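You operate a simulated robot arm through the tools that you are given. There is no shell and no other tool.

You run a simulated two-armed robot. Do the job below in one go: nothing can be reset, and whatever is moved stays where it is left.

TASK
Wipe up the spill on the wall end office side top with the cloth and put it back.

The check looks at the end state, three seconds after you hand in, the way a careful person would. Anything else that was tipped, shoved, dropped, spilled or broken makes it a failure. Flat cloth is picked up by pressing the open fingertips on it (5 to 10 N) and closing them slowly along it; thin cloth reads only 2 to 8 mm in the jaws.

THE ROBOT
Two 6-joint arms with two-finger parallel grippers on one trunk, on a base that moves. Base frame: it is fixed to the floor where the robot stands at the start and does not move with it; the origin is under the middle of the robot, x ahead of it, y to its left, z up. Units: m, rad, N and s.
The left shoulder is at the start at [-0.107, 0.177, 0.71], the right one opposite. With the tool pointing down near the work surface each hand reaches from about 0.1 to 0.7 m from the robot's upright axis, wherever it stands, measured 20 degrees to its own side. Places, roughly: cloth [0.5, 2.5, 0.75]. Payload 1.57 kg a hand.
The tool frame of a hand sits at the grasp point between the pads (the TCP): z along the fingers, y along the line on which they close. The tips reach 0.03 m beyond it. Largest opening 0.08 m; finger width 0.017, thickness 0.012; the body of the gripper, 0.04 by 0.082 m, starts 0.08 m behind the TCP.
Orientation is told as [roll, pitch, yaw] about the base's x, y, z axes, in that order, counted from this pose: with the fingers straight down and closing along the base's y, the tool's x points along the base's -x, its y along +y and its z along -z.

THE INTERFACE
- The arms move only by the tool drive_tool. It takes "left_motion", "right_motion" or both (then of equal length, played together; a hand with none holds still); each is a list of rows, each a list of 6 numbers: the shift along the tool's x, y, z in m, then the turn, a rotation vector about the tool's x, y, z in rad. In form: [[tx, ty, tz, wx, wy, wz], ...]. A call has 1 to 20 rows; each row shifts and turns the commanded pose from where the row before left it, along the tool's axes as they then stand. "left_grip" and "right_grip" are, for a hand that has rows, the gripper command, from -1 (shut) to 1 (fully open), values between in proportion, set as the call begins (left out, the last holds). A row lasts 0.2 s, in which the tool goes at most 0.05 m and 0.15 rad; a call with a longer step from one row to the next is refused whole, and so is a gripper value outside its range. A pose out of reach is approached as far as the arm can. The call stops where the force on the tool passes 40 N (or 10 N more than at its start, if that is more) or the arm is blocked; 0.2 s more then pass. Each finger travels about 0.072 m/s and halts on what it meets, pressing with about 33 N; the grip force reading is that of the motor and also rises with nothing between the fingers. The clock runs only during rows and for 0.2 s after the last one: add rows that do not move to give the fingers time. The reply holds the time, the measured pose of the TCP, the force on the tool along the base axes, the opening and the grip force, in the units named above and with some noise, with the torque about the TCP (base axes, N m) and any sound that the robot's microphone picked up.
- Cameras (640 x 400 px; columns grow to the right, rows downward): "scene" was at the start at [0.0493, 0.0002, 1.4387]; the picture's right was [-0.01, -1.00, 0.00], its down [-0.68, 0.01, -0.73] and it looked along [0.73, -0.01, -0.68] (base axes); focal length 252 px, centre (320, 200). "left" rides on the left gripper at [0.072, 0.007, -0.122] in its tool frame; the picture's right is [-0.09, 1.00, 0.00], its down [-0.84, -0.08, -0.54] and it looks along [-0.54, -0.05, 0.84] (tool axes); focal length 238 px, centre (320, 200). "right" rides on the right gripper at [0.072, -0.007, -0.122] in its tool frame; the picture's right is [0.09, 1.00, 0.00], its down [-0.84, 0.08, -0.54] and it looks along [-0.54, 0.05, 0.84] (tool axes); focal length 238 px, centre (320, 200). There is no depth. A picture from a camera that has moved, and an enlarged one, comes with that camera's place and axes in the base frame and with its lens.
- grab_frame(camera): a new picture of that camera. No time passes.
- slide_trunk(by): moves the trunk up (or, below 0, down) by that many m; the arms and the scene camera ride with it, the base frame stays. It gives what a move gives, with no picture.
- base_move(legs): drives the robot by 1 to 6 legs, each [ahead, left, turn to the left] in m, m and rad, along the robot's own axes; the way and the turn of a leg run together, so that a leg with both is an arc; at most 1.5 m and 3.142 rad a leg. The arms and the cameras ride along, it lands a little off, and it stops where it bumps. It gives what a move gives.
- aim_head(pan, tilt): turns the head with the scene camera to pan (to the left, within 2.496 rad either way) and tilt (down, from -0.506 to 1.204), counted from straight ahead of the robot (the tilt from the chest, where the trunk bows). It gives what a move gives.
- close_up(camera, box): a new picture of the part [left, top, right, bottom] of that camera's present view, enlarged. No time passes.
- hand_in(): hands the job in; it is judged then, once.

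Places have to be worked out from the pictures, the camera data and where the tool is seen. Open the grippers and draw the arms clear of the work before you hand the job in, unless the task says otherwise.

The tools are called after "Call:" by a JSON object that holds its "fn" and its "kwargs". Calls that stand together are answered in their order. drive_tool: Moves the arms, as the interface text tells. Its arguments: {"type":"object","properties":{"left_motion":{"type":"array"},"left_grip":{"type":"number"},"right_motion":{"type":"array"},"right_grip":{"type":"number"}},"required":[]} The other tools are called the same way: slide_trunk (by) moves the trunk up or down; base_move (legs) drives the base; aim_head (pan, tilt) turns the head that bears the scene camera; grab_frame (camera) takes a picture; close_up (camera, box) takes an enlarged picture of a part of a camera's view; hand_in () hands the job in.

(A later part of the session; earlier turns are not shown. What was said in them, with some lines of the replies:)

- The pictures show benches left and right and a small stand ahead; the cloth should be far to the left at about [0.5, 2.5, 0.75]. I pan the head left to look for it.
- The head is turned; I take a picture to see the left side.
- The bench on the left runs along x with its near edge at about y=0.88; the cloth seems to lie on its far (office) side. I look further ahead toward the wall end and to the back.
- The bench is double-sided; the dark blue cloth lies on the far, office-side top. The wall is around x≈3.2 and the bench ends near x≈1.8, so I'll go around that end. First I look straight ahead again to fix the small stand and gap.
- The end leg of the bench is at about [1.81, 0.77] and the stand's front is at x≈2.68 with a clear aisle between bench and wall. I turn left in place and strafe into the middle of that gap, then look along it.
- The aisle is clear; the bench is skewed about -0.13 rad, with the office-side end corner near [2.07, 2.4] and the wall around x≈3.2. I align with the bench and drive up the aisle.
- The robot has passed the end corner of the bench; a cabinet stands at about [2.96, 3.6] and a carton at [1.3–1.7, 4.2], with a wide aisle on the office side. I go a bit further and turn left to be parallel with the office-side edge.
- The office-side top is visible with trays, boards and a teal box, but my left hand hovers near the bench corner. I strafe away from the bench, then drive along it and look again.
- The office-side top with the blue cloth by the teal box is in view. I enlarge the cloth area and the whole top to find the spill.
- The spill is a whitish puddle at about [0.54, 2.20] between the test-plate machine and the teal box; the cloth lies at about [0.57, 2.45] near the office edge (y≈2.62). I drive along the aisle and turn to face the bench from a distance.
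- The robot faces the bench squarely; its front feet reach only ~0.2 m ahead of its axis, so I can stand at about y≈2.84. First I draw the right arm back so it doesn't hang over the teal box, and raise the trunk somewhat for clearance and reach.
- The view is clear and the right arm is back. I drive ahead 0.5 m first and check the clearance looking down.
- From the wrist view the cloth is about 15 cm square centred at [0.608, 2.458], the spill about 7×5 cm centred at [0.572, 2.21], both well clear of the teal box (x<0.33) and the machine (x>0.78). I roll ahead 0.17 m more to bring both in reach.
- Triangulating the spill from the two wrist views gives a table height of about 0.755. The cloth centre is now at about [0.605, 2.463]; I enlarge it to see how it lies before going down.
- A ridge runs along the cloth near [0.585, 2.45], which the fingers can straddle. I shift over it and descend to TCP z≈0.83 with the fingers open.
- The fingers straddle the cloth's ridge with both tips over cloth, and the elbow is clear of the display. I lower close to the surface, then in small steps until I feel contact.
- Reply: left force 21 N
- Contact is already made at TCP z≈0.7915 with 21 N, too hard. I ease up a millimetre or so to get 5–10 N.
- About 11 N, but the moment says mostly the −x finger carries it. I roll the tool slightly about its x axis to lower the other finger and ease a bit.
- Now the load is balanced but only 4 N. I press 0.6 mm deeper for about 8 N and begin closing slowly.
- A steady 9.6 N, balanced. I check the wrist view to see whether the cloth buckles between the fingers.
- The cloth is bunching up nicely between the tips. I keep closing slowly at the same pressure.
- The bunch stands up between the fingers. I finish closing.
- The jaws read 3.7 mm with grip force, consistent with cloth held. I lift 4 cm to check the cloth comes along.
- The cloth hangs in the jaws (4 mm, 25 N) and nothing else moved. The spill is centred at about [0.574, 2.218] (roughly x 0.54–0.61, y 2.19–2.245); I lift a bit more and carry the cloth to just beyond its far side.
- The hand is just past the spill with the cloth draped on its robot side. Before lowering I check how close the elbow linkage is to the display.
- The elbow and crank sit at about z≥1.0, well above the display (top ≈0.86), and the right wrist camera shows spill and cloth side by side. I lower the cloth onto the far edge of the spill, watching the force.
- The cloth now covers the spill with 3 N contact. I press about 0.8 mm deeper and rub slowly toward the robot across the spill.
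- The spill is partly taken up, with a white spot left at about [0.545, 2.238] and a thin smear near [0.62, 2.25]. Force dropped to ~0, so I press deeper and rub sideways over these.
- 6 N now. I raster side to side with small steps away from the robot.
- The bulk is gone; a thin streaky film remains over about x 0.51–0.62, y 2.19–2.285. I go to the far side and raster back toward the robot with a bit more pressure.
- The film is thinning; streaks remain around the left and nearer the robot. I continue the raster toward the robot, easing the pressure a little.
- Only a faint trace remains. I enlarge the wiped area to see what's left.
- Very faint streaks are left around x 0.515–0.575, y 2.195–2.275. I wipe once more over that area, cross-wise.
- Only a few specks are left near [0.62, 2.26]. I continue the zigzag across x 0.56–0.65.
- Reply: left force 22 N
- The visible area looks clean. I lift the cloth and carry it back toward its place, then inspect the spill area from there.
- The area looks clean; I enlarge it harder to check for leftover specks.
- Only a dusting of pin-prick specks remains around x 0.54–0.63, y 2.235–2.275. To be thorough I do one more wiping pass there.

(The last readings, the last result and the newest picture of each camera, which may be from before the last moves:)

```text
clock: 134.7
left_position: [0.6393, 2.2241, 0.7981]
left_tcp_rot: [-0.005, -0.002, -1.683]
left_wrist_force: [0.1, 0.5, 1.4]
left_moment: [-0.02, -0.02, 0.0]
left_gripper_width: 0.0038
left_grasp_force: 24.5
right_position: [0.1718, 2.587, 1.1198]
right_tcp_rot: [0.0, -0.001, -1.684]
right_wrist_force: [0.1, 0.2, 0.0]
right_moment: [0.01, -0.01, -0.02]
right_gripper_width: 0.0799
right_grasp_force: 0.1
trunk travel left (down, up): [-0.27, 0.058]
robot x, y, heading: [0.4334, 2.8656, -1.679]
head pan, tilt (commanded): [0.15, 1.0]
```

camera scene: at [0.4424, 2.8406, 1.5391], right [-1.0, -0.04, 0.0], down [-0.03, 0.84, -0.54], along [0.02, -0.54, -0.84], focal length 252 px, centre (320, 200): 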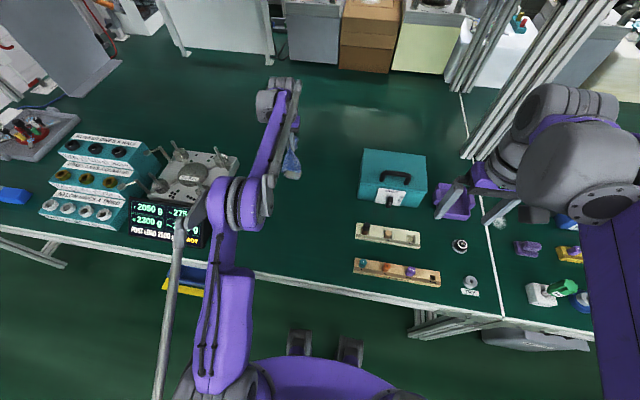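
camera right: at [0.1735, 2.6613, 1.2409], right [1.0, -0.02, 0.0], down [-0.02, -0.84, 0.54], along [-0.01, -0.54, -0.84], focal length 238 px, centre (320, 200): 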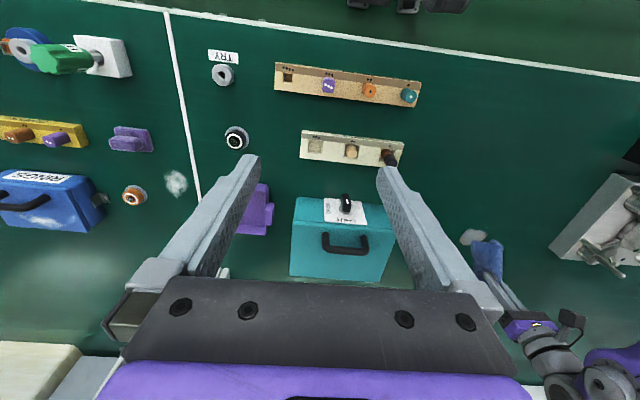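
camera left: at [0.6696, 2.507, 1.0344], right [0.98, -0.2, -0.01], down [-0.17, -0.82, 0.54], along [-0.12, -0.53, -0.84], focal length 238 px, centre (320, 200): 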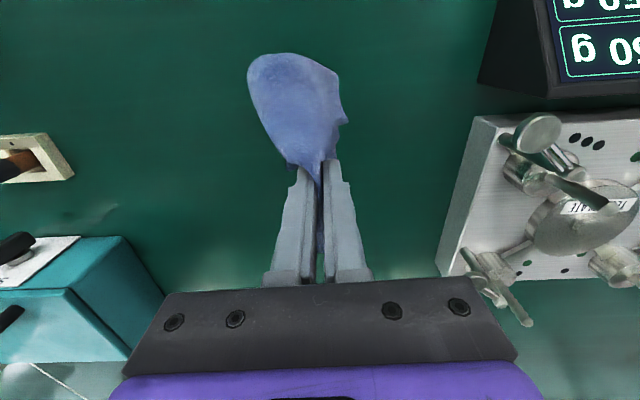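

1.4 N of contact; I press about 1.5 mm further and raster in lines toward the robot.

Call:
{"fn": "drive_tool", "kwargs": {"left_motion": [[0, 0, 0.001, 0, 0, 0], [0, -0.015, 0.0005, 0, 0, 0], [0, -0.015, 0, 0, 0, 0], [0, -0.015, 0, 0, 0, 0], [0, -0.015, 0, 0, 0, 0], [0, -0.015, 0, 0, 0, 0], [0, -0.015, 0, 0, 0, 0], [0, -0.015, 0, 0, 0, 0], [0, -0.015, 0, 0, 0, 0], [0.012, 0, 0, 0, 0, 0], [0, 0.015, 0, 0, 0, 0], [0, 0.015, 0, 0, 0, 0], [0, 0.015, 0, 0, 0, 0], [0, 0.015, 0, 0, 0, 0], [0, 0.015, 0, 0, 0, 0], [0, 0.015, 0, 0, 0, 0], [0, 0.015, 0, 0, 0, 0], [0, 0.015, 0, 0, 0, 0], [0.012, 0, 0, 0, 0, 0]], "left_grip": -1.0}}

Call:
{"fn": "drive_tool", "kwargs": {"left_motion": [[0, -0.015, 0, 0, 0, 0], [0, -0.015, 0, 0, 0, 0], [0, -0.015, 0, 0, 0, 0], [0, -0.015, 0, 0, 0, 0], [0, -0.015, 0, 0, 0, 0], [0, -0.015, 0, 0, 0, 0], [0, -0.015, 0, 0, 0, 0], [0, -0.015, 0, 0, 0, 0], [0.012, 0, 0, 0, 0, 0], [0, 0.015, 0, 0, 0, 0], [0, 0.015, 0, 0, 0, 0], [0, 0.015, 0, 0, 0, 0], [0, 0.015, 0, 0, 0, 0], [0, 0.015, 0, 0, 0, 0], [0, 0.015, 0, 0, 0, 0], [0, 0.015, 0, 0, 0, 0], [0, 0.015, 0, 0, 0, 0], [0.012, 0, 0, 0, 0, 0]], "left_grip": -1.0}}

Call:
{"fn": "drive_tool", "kwargs": {"left_motion": [[0, -0.015, 0, 0, 0, 0], [0, -0.015, 0, 0, 0, 0], [0, -0.015, 0, 0, 0, 0], [0, -0.015, 0, 0, 0, 0], [0, -0.015, 0, 0, 0, 0], [0, -0.015, 0, 0, 0, 0], [0, -0.015, 0, 0, 0, 0], [0, -0.015, 0, 0, 0, 0], [0.012, 0, 0, 0, 0, 0], [0, 0.015, 0, 0, 0, 0], [0, 0.015, 0, 0, 0, 0], [0, 0.015, 0, 0, 0, 0], [0, 0.015, 0, 0, 0, 0], [0, 0.015, 0, 0, 0, 0], [0, 0.015, 0, 0, 0, 0], [0, 0.015, 0, 0, 0, 0]], "left_grip": -1.0}}

Call:
{"fn": "grab_frame", "kwargs": {"camera": "left"}}

```text
clock: 138.7
left_position: [0.6432, 2.2481, 0.7962]
left_tcp_rot: [-0.004, 0.0, -1.685]
left_wrist_force: [-0.2, -1.0, 1.4]
left_moment: [-0.03, -0.01, 0.03]
left_gripper_width: 0.0039
left_grasp_force: 24.4
right_position: [0.1708, 2.5868, 1.1194]
right_tcp_rot: [0.0, 0.0, -1.684]
right_wrist_force: [0.6, 0.2, 0.3]
right_moment: [-0.01, 0.01, 0.01]
right_gripper_width: 0.0799
right_grasp_force: 0.2
trunk travel left (down, up): [-0.27, 0.058]
robot x, y, heading: [0.4328, 2.8675, -1.68]
head pan, tilt (commanded): [0.15, 1.0]
```

```text
clock: 142.5
left_position: [0.6445, 2.2726, 0.7957]
left_tcp_rot: [-0.004, 0.0, -1.686]
left_wrist_force: [0.8, -0.5, 0.4]
left_moment: [-0.04, 0.03, 0.03]
left_gripper_width: 0.0039
left_grasp_force: 24.3
right_position: [0.1712, 2.5875, 1.1198]
right_tcp_rot: [0.001, 0.001, -1.682]
right_wrist_force: [-0.1, -0.2, 0.0]
right_moment: [0.0, -0.01, -0.02]
right_gripper_width: 0.0802
right_grasp_force: 0.2
trunk travel left (down, up): [-0.27, 0.058]
robot x, y, heading: [0.4346, 2.8698, -1.683]
head pan, tilt (commanded): [0.15, 1.0]
```

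```text
clock: 145.9
left_position: [0.6325, 2.2846, 0.7972]
left_tcp_rot: [-0.004, 0.0, -1.685]
left_wrist_force: [-1.1, 0.2, 0.1]
left_moment: [-0.01, 0.02, 0.04]
left_gripper_width: 0.0038
left_grasp_force: 24.6
right_position: [0.1709, 2.5871, 1.1198]
right_tcp_rot: [0.0, 0.001, -1.683]
right_wrist_force: [-1.0, 0.0, 0.2]
right_moment: [-0.03, 0.0, -0.02]
right_gripper_width: 0.0802
right_grasp_force: 0.0
trunk travel left (down, up): [-0.27, 0.058]
robot x, y, heading: [0.434, 2.863, -1.686]
head pan, tilt (commanded): [0.15, 1.0]
```

```text
taken
camera left: at [0.6481, 2.3553, 0.9183], right [0.98, -0.2, -0.01], down [-0.17, -0.82, 0.54], along [-0.12, -0.53, -0.84], focal length 238 px, centre (320, 200)
```

left: 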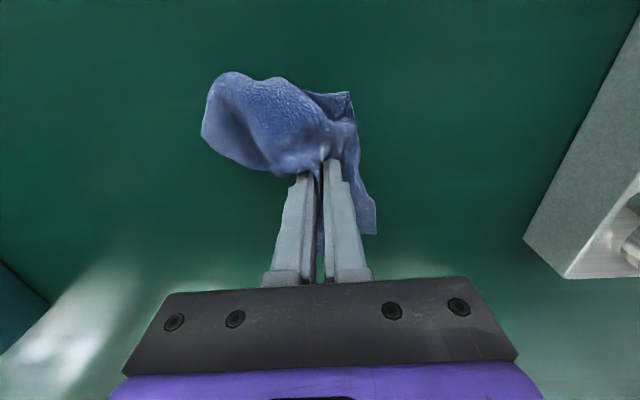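

That pass was light but covered the area. I check for specks once more.

Call:
{"fn": "close_up", "kwargs": {"camera": "left", "box": [120, 100, 320, 225]}}

Call:
{"fn": "close_up", "kwargs": {"camera": "right", "box": [445, 185, 525, 255]}}

```text
3.20 times, centred on (220, 162) of left
camera zoom: at [0.6481, 2.3553, 0.9183], right [0.98, -0.2, -0.01], down [-0.17, -0.82, 0.54], along [-0.12, -0.53, -0.84], focal length 763 px, centre (640, 320)
```

zoom: 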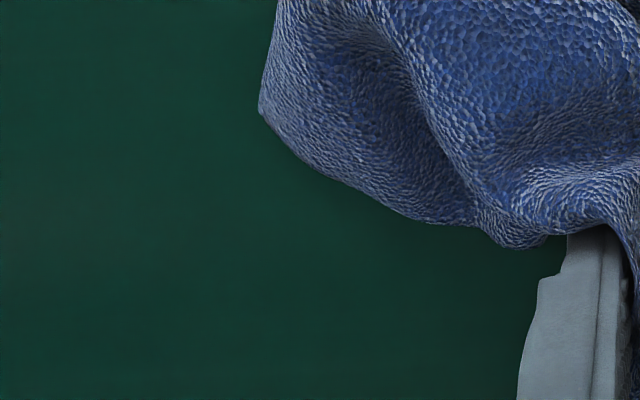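

```text
5.71 times, centred on (485, 220) of right
camera zoom: at [0.1738, 2.6605, 1.2408], right [1.0, -0.02, 0.0], down [-0.02, -0.84, 0.54], along [-0.01, -0.54, -0.84], focal length 1362 px, centre (-623, 86)
```

zoom: 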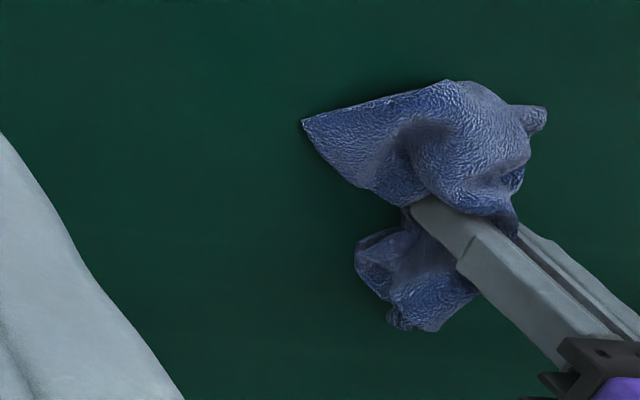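

The surface is clean now. I lift the cloth and carry it back to just on the robot side of its original spot, to lay it down with a short drag that spreads it.

Call:
{"fn": "drive_tool", "kwargs": {"left_motion": [[0, 0, -0.04, 0, 0, 0], [0, 0, -0.045, 0, 0, 0], [0, 0, -0.02, 0, 0, 0], [0.0382, -0.0111, 0, 0, 0, 0], [0.0382, -0.0111, 0, 0, 0, 0], [0.0382, -0.0111, 0, 0, 0, 0], [0.0382, -0.0111, 0, 0, 0, 0], [0.0382, -0.0111, 0, 0, 0, 0], [0.0382, -0.0111, 0, 0, 0, 0], [0, 0, 0, 0, 0, 0]], "left_grip": -1.0}}

Call:
{"fn": "grab_frame", "kwargs": {"camera": "left"}}

Call:
{"fn": "close_up", "kwargs": {"camera": "scene", "box": [160, 130, 360, 290]}}

```text
clock: 148.1
left_position: [0.5908, 2.5209, 0.9014]
left_tcp_rot: [-0.005, 0.0, -1.686]
left_wrist_force: [0.2, -0.2, -1.0]
left_moment: [0.01, 0.0, 0.0]
left_gripper_width: 0.004
left_grasp_force: 24.8
right_position: [0.1698, 2.5858, 1.1199]
right_tcp_rot: [-0.001, -0.001, -1.684]
right_wrist_force: [-0.5, -0.6, 0.0]
right_moment: [0.02, -0.02, -0.01]
right_gripper_width: 0.0801
right_grasp_force: 0.1
trunk travel left (down, up): [-0.27, 0.058]
robot x, y, heading: [0.4357, 2.8666, -1.683]
head pan, tilt (commanded): [0.15, 1.0]
```

```text
taken
camera left: at [0.6063, 2.5932, 1.024], right [0.98, -0.2, -0.01], down [-0.17, -0.82, 0.54], along [-0.12, -0.53, -0.84], focal length 238 px, centre (320, 200)
```

left: 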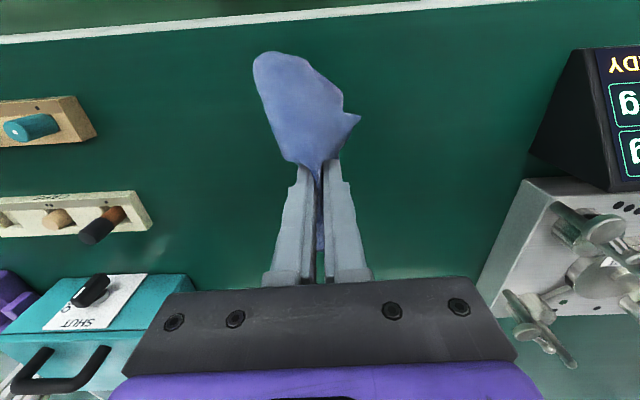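

```text
2.50 times, centred on (260, 210) of scene
camera zoom: at [0.4425, 2.8386, 1.5391], right [-1.0, -0.04, 0.0], down [-0.03, 0.84, -0.54], along [0.02, -0.54, -0.84], focal length 631 px, centre (470, 175)
```

zoom: 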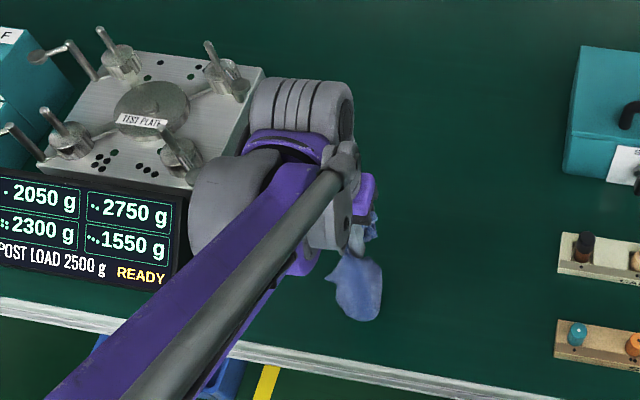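

The cloth hangs above its place, clear of everything. I lower it and draw it 6.5 cm away from the robot so its near part trails out flat, ending at the original grasp point.

Call:
{"fn": "drive_tool", "kwargs": {"left_motion": [[0, 0, 0.04, 0, 0, 0], [0, 0, 0.04, 0, 0, 0], [0, 0, 0.02, 0, 0, 0], [-0.011, 0, 0.0005, 0, 0, 0], [-0.011, 0, 0.0005, 0, 0, 0], [-0.011, 0, 0.0005, 0, 0, 0], [-0.011, 0, 0.0005, 0, 0, 0], [-0.011, 0, 0.0005, 0, 0, 0], [-0.0105, 0.002, 0.0005, 0, 0, 0], [0, 0, 0, 0, 0, 0]], "left_grip": -1.0}}

Call:
{"fn": "grab_frame", "kwargs": {"camera": "left"}}

```text
clock: 150.3
left_position: [0.5859, 2.4548, 0.7985]
left_tcp_rot: [-0.006, -0.001, -1.685]
left_wrist_force: [-0.2, 0.5, 1.5]
left_moment: [0.0, 0.0, 0.04]
left_gripper_width: 0.0037
left_grasp_force: 24.8
right_position: [0.1716, 2.588, 1.1193]
right_tcp_rot: [0.0, 0.001, -1.684]
right_wrist_force: [0.0, 0.0, 0.4]
right_moment: [0.0, -0.01, 0.0]
right_gripper_width: 0.0798
right_grasp_force: 0.1
trunk travel left (down, up): [-0.27, 0.058]
robot x, y, heading: [0.433, 2.8683, -1.686]
head pan, tilt (commanded): [0.15, 1.0]
```

```text
taken
camera left: at [0.6013, 2.5259, 0.9207], right [0.98, -0.2, -0.01], down [-0.17, -0.82, 0.54], along [-0.12, -0.53, -0.84], focal length 238 px, centre (320, 200)
```

left: 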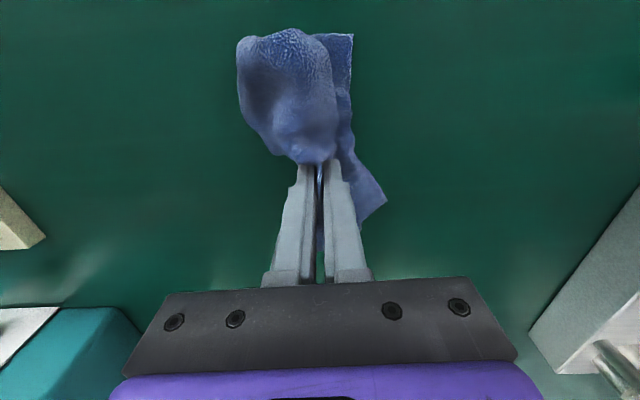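

The cloth is down at its spot with light contact. I nudge it 1.5 cm toward +x to match its old centre, press lightly, then open the fingers slowly so that they spread it.

Call:
{"fn": "drive_tool", "kwargs": {"left_motion": [[0, 0.008, 0, 0, 0, 0], [0, 0.007, 0, 0, 0, 0], [0, 0, 0.0015, 0, 0, 0], [0, 0, 0.0005, 0, 0, 0], [0, 0, 0, 0, 0, 0]], "left_grip": -1.0}}

```text
clock: 151.5
left_position: [0.6022, 2.4538, 0.795]
left_tcp_rot: [-0.004, 0.001, -1.684]
left_wrist_force: [-0.4, 0.4, 2.1]
left_moment: [-0.06, 0.01, 0.02]
left_gripper_width: 0.0038
left_grasp_force: 25.3
right_position: [0.1703, 2.5866, 1.1189]
right_tcp_rot: [0.0, 0.001, -1.683]
right_wrist_force: [-0.1, -0.1, 0.3]
right_moment: [0.01, 0.01, -0.02]
right_gripper_width: 0.0799
right_grasp_force: 0.1
trunk travel left (down, up): [-0.27, 0.058]
robot x, y, heading: [0.4393, 2.865, -1.682]
head pan, tilt (commanded): [0.15, 1.0]
```

At 2 N contact; I press 0.6 mm more and open slowly in steps.

Call:
{"fn": "drive_tool", "kwargs": {"left_motion": [[0, 0, 0.0006, 0, 0, 0], [0, 0, 0, 0, 0, 0]], "left_grip": -0.8}}

Call:
{"fn": "drive_tool", "kwargs": {"left_motion": [[0, 0, 0, 0, 0, 0], [0, 0, 0, 0, 0, 0]], "left_grip": -0.5}}

Call:
{"fn": "drive_tool", "kwargs": {"left_motion": [[0, 0, 0, 0, 0, 0], [0, 0, 0, 0, 0, 0]], "left_grip": -0.2}}

Call:
{"fn": "grab_frame", "kwargs": {"camera": "left"}}

```text
clock: 152.1
left_position: [0.6009, 2.4533, 0.7957]
left_tcp_rot: [-0.006, 0.0, -1.684]
left_wrist_force: [-0.9, 0.0, 1.0]
left_moment: [0.0, 0.04, 0.0]
left_gripper_width: 0.008
left_grasp_force: 0.1
right_position: [0.171, 2.588, 1.1199]
right_tcp_rot: [0.0, -0.001, -1.684]
right_wrist_force: [0.5, 0.2, 0.9]
right_moment: [-0.06, -0.04, 0.01]
right_gripper_width: 0.08
right_grasp_force: 0.1
trunk travel left (down, up): [-0.27, 0.058]
robot x, y, heading: [0.4374, 2.8666, -1.687]
head pan, tilt (commanded): [0.15, 1.0]
```

```text
clock: 152.7
left_position: [0.6024, 2.4526, 0.7959]
left_tcp_rot: [-0.005, 0.0, -1.683]
left_wrist_force: [0.3, -0.3, 0.3]
left_moment: [0.06, 0.01, 0.01]
left_gripper_width: 0.0199
left_grasp_force: 0.1
right_position: [0.1711, 2.5875, 1.1197]
right_tcp_rot: [0.0, 0.0, -1.684]
right_wrist_force: [0.6, 0.1, -0.1]
right_moment: [0.01, 0.01, 0.02]
right_gripper_width: 0.08
right_grasp_force: 0.1
trunk travel left (down, up): [-0.27, 0.058]
robot x, y, heading: [0.4321, 2.8673, -1.679]
head pan, tilt (commanded): [0.15, 1.0]
```

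```text
clock: 153.3
left_position: [0.6017, 2.4528, 0.7953]
left_tcp_rot: [-0.006, -0.001, -1.685]
left_wrist_force: [-0.1, 0.4, 1.0]
left_moment: [0.02, -0.03, -0.01]
left_gripper_width: 0.0322
left_grasp_force: 0.1
right_position: [0.1712, 2.5865, 1.1192]
right_tcp_rot: [0.0, 0.001, -1.683]
right_wrist_force: [-0.1, 0.0, -0.2]
right_moment: [-0.01, 0.01, -0.03]
right_gripper_width: 0.0798
right_grasp_force: 0.1
trunk travel left (down, up): [-0.27, 0.058]
robot x, y, heading: [0.4379, 2.8712, -1.686]
head pan, tilt (commanded): [0.15, 1.0]
```

```text
taken
camera left: at [0.6163, 2.5248, 0.9177], right [0.98, -0.2, -0.01], down [-0.17, -0.82, 0.54], along [-0.12, -0.53, -0.84], focal length 238 px, centre (320, 200)
```

left: 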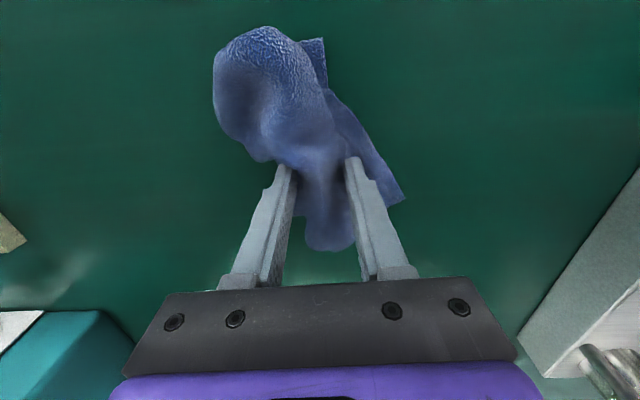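

The cloth is free of the jaws and rests between the tips. I press about 1 mm more to let the opening fingers spread it further.

Call:
{"fn": "drive_tool", "kwargs": {"left_motion": [[0, 0, 0.001, 0, 0, 0], [0, 0, 0.0005, 0, 0, 0]], "left_grip": -0.1}}

Call:
{"fn": "drive_tool", "kwargs": {"left_motion": [[0, 0, 0, 0, 0, 0], [0, 0, 0, 0, 0, 0]], "left_grip": 0.2}}

Call:
{"fn": "drive_tool", "kwargs": {"left_motion": [[0, 0, 0, 0, 0, 0], [0, 0, 0, 0, 0, 0]], "left_grip": 0.5}}

Call:
{"fn": "grab_frame", "kwargs": {"camera": "left"}}

```text
clock: 153.9
left_position: [0.6012, 2.4529, 0.7949]
left_tcp_rot: [-0.005, 0.0, -1.683]
left_wrist_force: [0.3, -0.2, 0.5]
left_moment: [-0.03, 0.0, -0.01]
left_gripper_width: 0.0359
left_grasp_force: 0.0
right_position: [0.1708, 2.587, 1.1195]
right_tcp_rot: [0.0, 0.0, -1.684]
right_wrist_force: [-0.5, 0.9, -0.2]
right_moment: [-0.02, 0.01, 0.01]
right_gripper_width: 0.0798
right_grasp_force: 0.0
trunk travel left (down, up): [-0.27, 0.058]
robot x, y, heading: [0.4384, 2.87, -1.684]
head pan, tilt (commanded): [0.15, 1.0]
```

```text
clock: 154.5
left_position: [0.602, 2.4543, 0.7949]
left_tcp_rot: [-0.005, 0.0, -1.685]
left_wrist_force: [-0.8, 0.9, -0.1]
left_moment: [0.01, -0.04, 0.05]
left_gripper_width: 0.0477
left_grasp_force: 0.1
right_position: [0.1713, 2.5873, 1.1188]
right_tcp_rot: [0.001, 0.001, -1.684]
right_wrist_force: [0.0, 0.0, -0.7]
right_moment: [0.02, 0.04, 0.01]
right_gripper_width: 0.08
right_grasp_force: 0.0
trunk travel left (down, up): [-0.27, 0.058]
robot x, y, heading: [0.4346, 2.8657, -1.688]
head pan, tilt (commanded): [0.15, 1.0]
```

```text
clock: 155.1
left_position: [0.6011, 2.4543, 0.795]
left_tcp_rot: [-0.006, 0.001, -1.685]
left_wrist_force: [-0.4, -1.9, 0.0]
left_moment: [0.01, 0.01, 0.02]
left_gripper_width: 0.0599
left_grasp_force: 0.0
right_position: [0.1712, 2.5868, 1.1193]
right_tcp_rot: [0.0, -0.001, -1.684]
right_wrist_force: [0.3, 0.2, -0.6]
right_moment: [0.01, 0.0, -0.01]
right_gripper_width: 0.08
right_grasp_force: 0.1
trunk travel left (down, up): [-0.27, 0.058]
robot x, y, heading: [0.4358, 2.8688, -1.685]
head pan, tilt (commanded): [0.15, 1.0]
```

```text
taken
camera left: at [0.6163, 2.525, 0.9171], right [0.98, -0.2, -0.01], down [-0.17, -0.82, 0.54], along [-0.12, -0.53, -0.84], focal length 238 px, centre (320, 200)
```

left: 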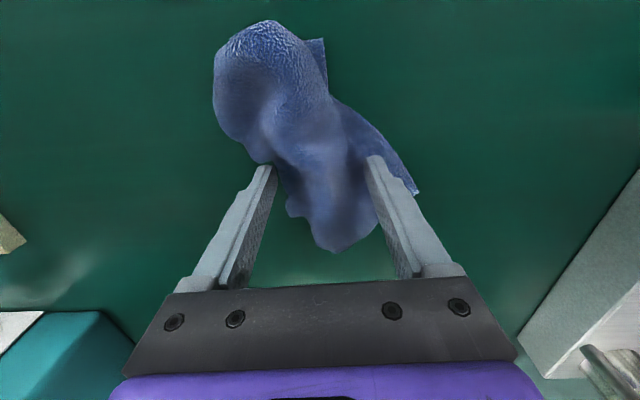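

The cloth lies free at its place, somewhat rumpled. I open fully, rise straight up and look.

Call:
{"fn": "drive_tool", "kwargs": {"left_motion": [[0, 0, -0.003, 0, 0, 0], [0, 0, -0.01, 0, 0, 0], [0, 0, -0.03, 0, 0, 0], [0, 0, -0.045, 0, 0, 0], [0, 0, -0.045, 0, 0, 0], [0, 0, -0.045, 0, 0, 0], [0, 0, 0, 0, 0, 0]], "left_grip": 0.6}}

Call:
{"fn": "grab_frame", "kwargs": {"camera": "left"}}

Call:
{"fn": "close_up", "kwargs": {"camera": "scene", "box": [200, 130, 360, 260]}}

```text
clock: 156.7
left_position: [0.6008, 2.4549, 0.971]
left_tcp_rot: [-0.004, -0.001, -1.684]
left_wrist_force: [0.1, 0.3, 0.7]
left_moment: [0.0, 0.02, 0.01]
left_gripper_width: 0.0641
left_grasp_force: 0.0
right_position: [0.1718, 2.5861, 1.1193]
right_tcp_rot: [-0.001, -0.001, -1.683]
right_wrist_force: [-0.8, -0.2, -1.1]
right_moment: [0.0, 0.02, 0.0]
right_gripper_width: 0.0802
right_grasp_force: 0.0
trunk travel left (down, up): [-0.27, 0.058]
robot x, y, heading: [0.4347, 2.8666, -1.682]
head pan, tilt (commanded): [0.15, 1.0]
```

```text
taken
camera left: at [0.616, 2.5255, 1.0946], right [0.98, -0.2, -0.01], down [-0.17, -0.82, 0.54], along [-0.12, -0.53, -0.84], focal length 238 px, centre (320, 200)
```

left: 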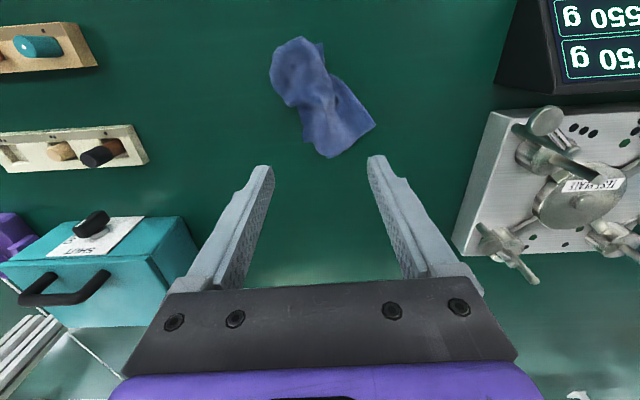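

```text
3.08 times, centred on (280, 195) of scene
camera zoom: at [0.4425, 2.8392, 1.5391], right [-1.0, -0.04, 0.0], down [-0.03, 0.84, -0.54], along [0.02, -0.54, -0.84], focal length 777 px, centre (443, 215)
```

zoom: 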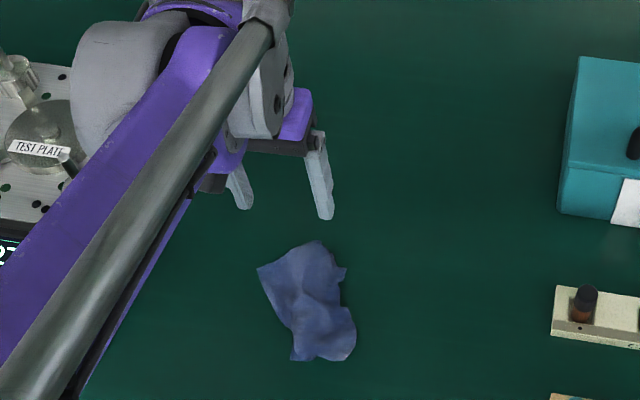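

The cloth's centre is at about [0.605, 2.47], matching its original [0.605, 2.463]. I draw the hand up and back and inspect both the wiped area and the cloth closely.

Call:
{"fn": "drive_tool", "kwargs": {"left_motion": [[0, 0, -0.04, 0, 0, 0], [0, 0, -0.04, 0, 0, 0], [0.04, 0, 0, 0, 0, 0], [0.04, 0, 0, 0, 0, 0], [0, 0, 0, 0, 0, 0]], "left_grip": 1.0}}

Call:
{"fn": "grab_frame", "kwargs": {"camera": "left"}}

Call:
{"fn": "close_up", "kwargs": {"camera": "left", "box": [240, 40, 420, 260]}}

Call:
{"fn": "close_up", "kwargs": {"camera": "scene", "box": [255, 145, 345, 215]}}

Call:
{"fn": "close_up", "kwargs": {"camera": "right", "box": [435, 180, 545, 260]}}

```text
clock: 157.9
left_position: [0.6094, 2.5304, 1.0511]
left_tcp_rot: [-0.005, 0.0, -1.684]
left_wrist_force: [0.0, -0.1, 0.3]
left_moment: [0.01, -0.02, 0.03]
left_gripper_width: 0.08
left_grasp_force: 0.1
right_position: [0.1714, 2.5858, 1.1203]
right_tcp_rot: [0.0, 0.001, -1.685]
right_wrist_force: [1.0, -0.4, 0.8]
right_moment: [0.02, 0.0, 0.0]
right_gripper_width: 0.08
right_grasp_force: 0.1
trunk travel left (down, up): [-0.27, 0.058]
robot x, y, heading: [0.4383, 2.8668, -1.683]
head pan, tilt (commanded): [0.15, 1.0]
```

```text
taken
camera left: at [0.6262, 2.602, 1.1733], right [0.98, -0.2, -0.01], down [-0.17, -0.82, 0.54], along [-0.12, -0.53, -0.84], focal length 238 px, centre (320, 200)
```

left: 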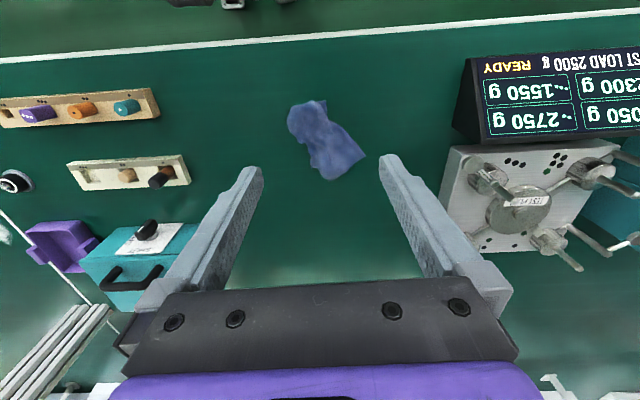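

```text
1.82 times, centred on (330, 150) of left
camera zoom: at [0.6262, 2.602, 1.1733], right [0.98, -0.2, -0.01], down [-0.17, -0.82, 0.54], along [-0.12, -0.53, -0.84], focal length 433 px, centre (302, 291)
```

zoom: 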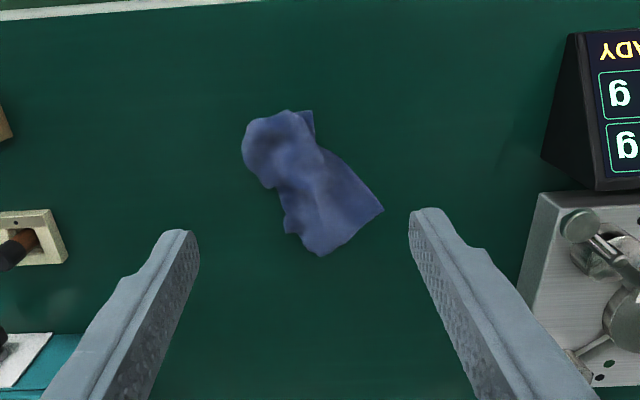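

```text
5.71 times, centred on (300, 180) of scene
camera zoom: at [0.4424, 2.8386, 1.5391], right [-1.0, -0.04, 0.0], down [-0.03, 0.84, -0.54], along [0.02, -0.54, -0.84], focal length 1443 px, centre (434, 314)
```

zoom: 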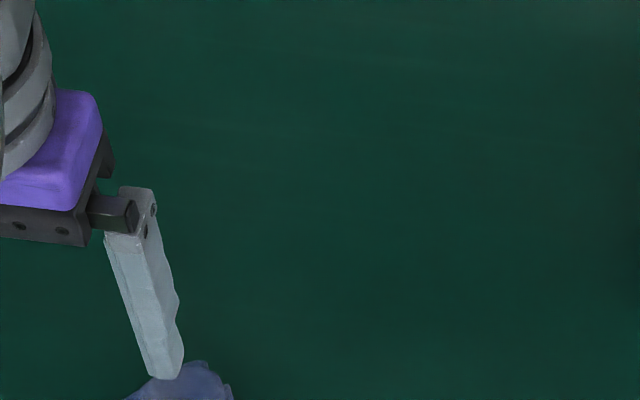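

```text
5.00 times, centred on (490, 220) of right
camera zoom: at [0.1735, 2.6595, 1.2407], right [1.0, -0.02, 0.0], down [-0.02, -0.84, 0.54], along [-0.01, -0.54, -0.84], focal length 1192 px, centre (-530, 100)
```

zoom: 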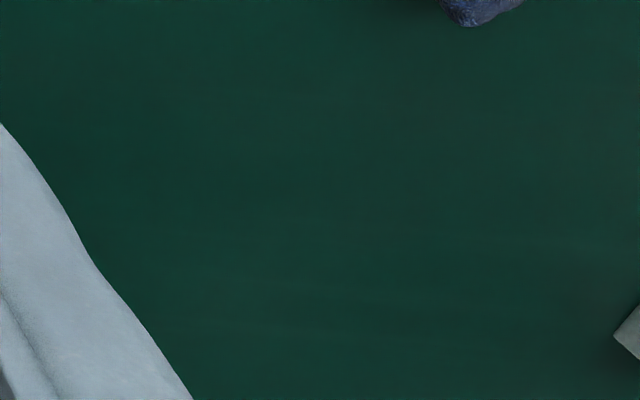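

The surface is spotless and the cloth lies at its place. I back the robot away so the arms are clear of the work, and take a last look at the bench.

Call:
{"fn": "base_move", "kwargs": {"legs": [[-0.55, 0, 0]]}}

Call:
{"fn": "aim_head", "kwargs": {"pan": 0.0, "tilt": 0.7}}

Call:
{"fn": "grab_frame", "kwargs": {"camera": "scene"}}

Call:
{"fn": "close_up", "kwargs": {"camera": "scene", "box": [160, 100, 460, 220]}}

```text
clock: 161.1
left_position: [0.6714, 3.0723, 1.0497]
left_tcp_rot: [-0.004, -0.002, -1.692]
left_wrist_force: [-0.2, 0.1, 0.0]
left_moment: [0.0, 0.01, -0.02]
left_gripper_width: 0.0799
left_grasp_force: 0.0
right_position: [0.232, 3.1309, 1.1194]
right_tcp_rot: [0.0, 0.001, -1.691]
right_wrist_force: [-1.1, 0.0, 0.5]
right_moment: [-0.02, 0.01, -0.01]
right_gripper_width: 0.08
right_grasp_force: 0.0
trunk travel left (down, up): [-0.27, 0.058]
robot x, y, heading: [0.4989, 3.4103, -1.694]
head pan, tilt (commanded): [0.15, 1.0]
```

```text
clock: 161.9
left_position: [0.6726, 3.0731, 1.0521]
left_tcp_rot: [-0.005, 0.001, -1.69]
left_wrist_force: [0.1, 0.4, 0.5]
left_moment: [0.03, 0.02, -0.01]
left_gripper_width: 0.0798
left_grasp_force: 0.1
right_position: [0.2332, 3.1319, 1.1194]
right_tcp_rot: [0.0, 0.0, -1.691]
right_wrist_force: [-0.3, 0.3, 0.1]
right_moment: [0.03, 0.01, -0.01]
right_gripper_width: 0.0801
right_grasp_force: 0.0
trunk travel left (down, up): [-0.27, 0.058]
robot x, y, heading: [0.5001, 3.4096, -1.691]
head pan, tilt (commanded): [0.0, 0.7]
```

```text
taken
camera scene: at [0.4937, 3.3676, 1.5624], right [-0.99, 0.12, 0.0], down [0.08, 0.64, -0.76], along [-0.09, -0.76, -0.64], focal length 252 px, centre (320, 200)
```

scene: 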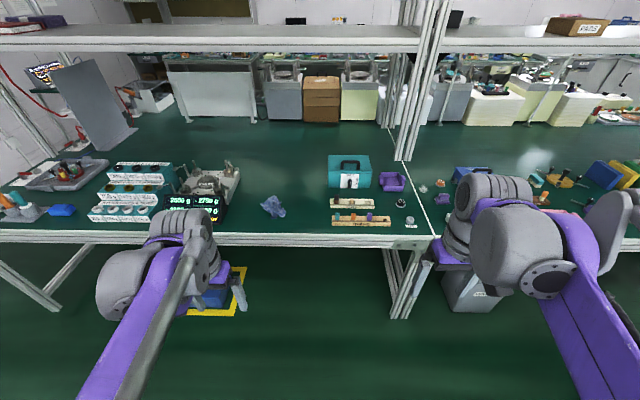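

```text
2.13 times, centred on (310, 160) of scene
camera zoom: at [0.4937, 3.3676, 1.5624], right [-0.99, 0.12, 0.0], down [0.08, 0.64, -0.76], along [-0.09, -0.76, -0.64], focal length 539 px, centre (341, 285)
```

zoom: 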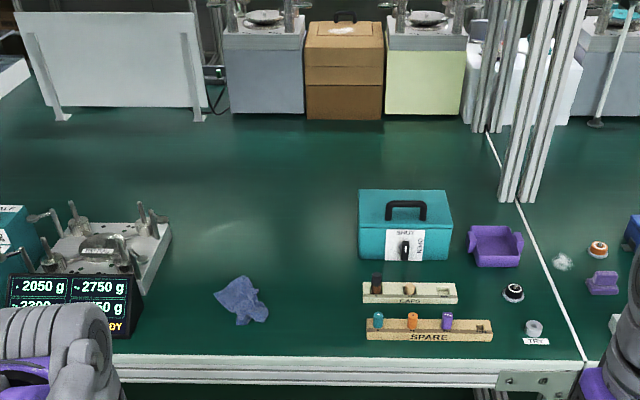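

The spill is gone, the cloth is back at its place, everything else on the bench stands as before, and the arms are clear with open grippers. I hand the job in.

Call:
{"fn": "hand_in", "kwargs": {}}

```text
The job is handed in.
```

The spill on the wall end office side top is wiped up, and the cloth is back where it was. I've handed the job in.

- **Spill:** I went over the area several times. The last close-ups from the head and right-hand cameras showed no film or specks.
- **Cloth:** its centre is within about 1 cm of where it started. It lies rumpled, not flat as it was at the start.
- **Everything else:** in the last look at the bench from the office side, nothing appeared moved or knocked. The robot is about 0.8 m back from the bench edge with both grippers open.
- **Other marks:** there are similar whitish marks on the next top past the seam, and what looked like one on the bench's other side. I left them alone because the task was only this top.
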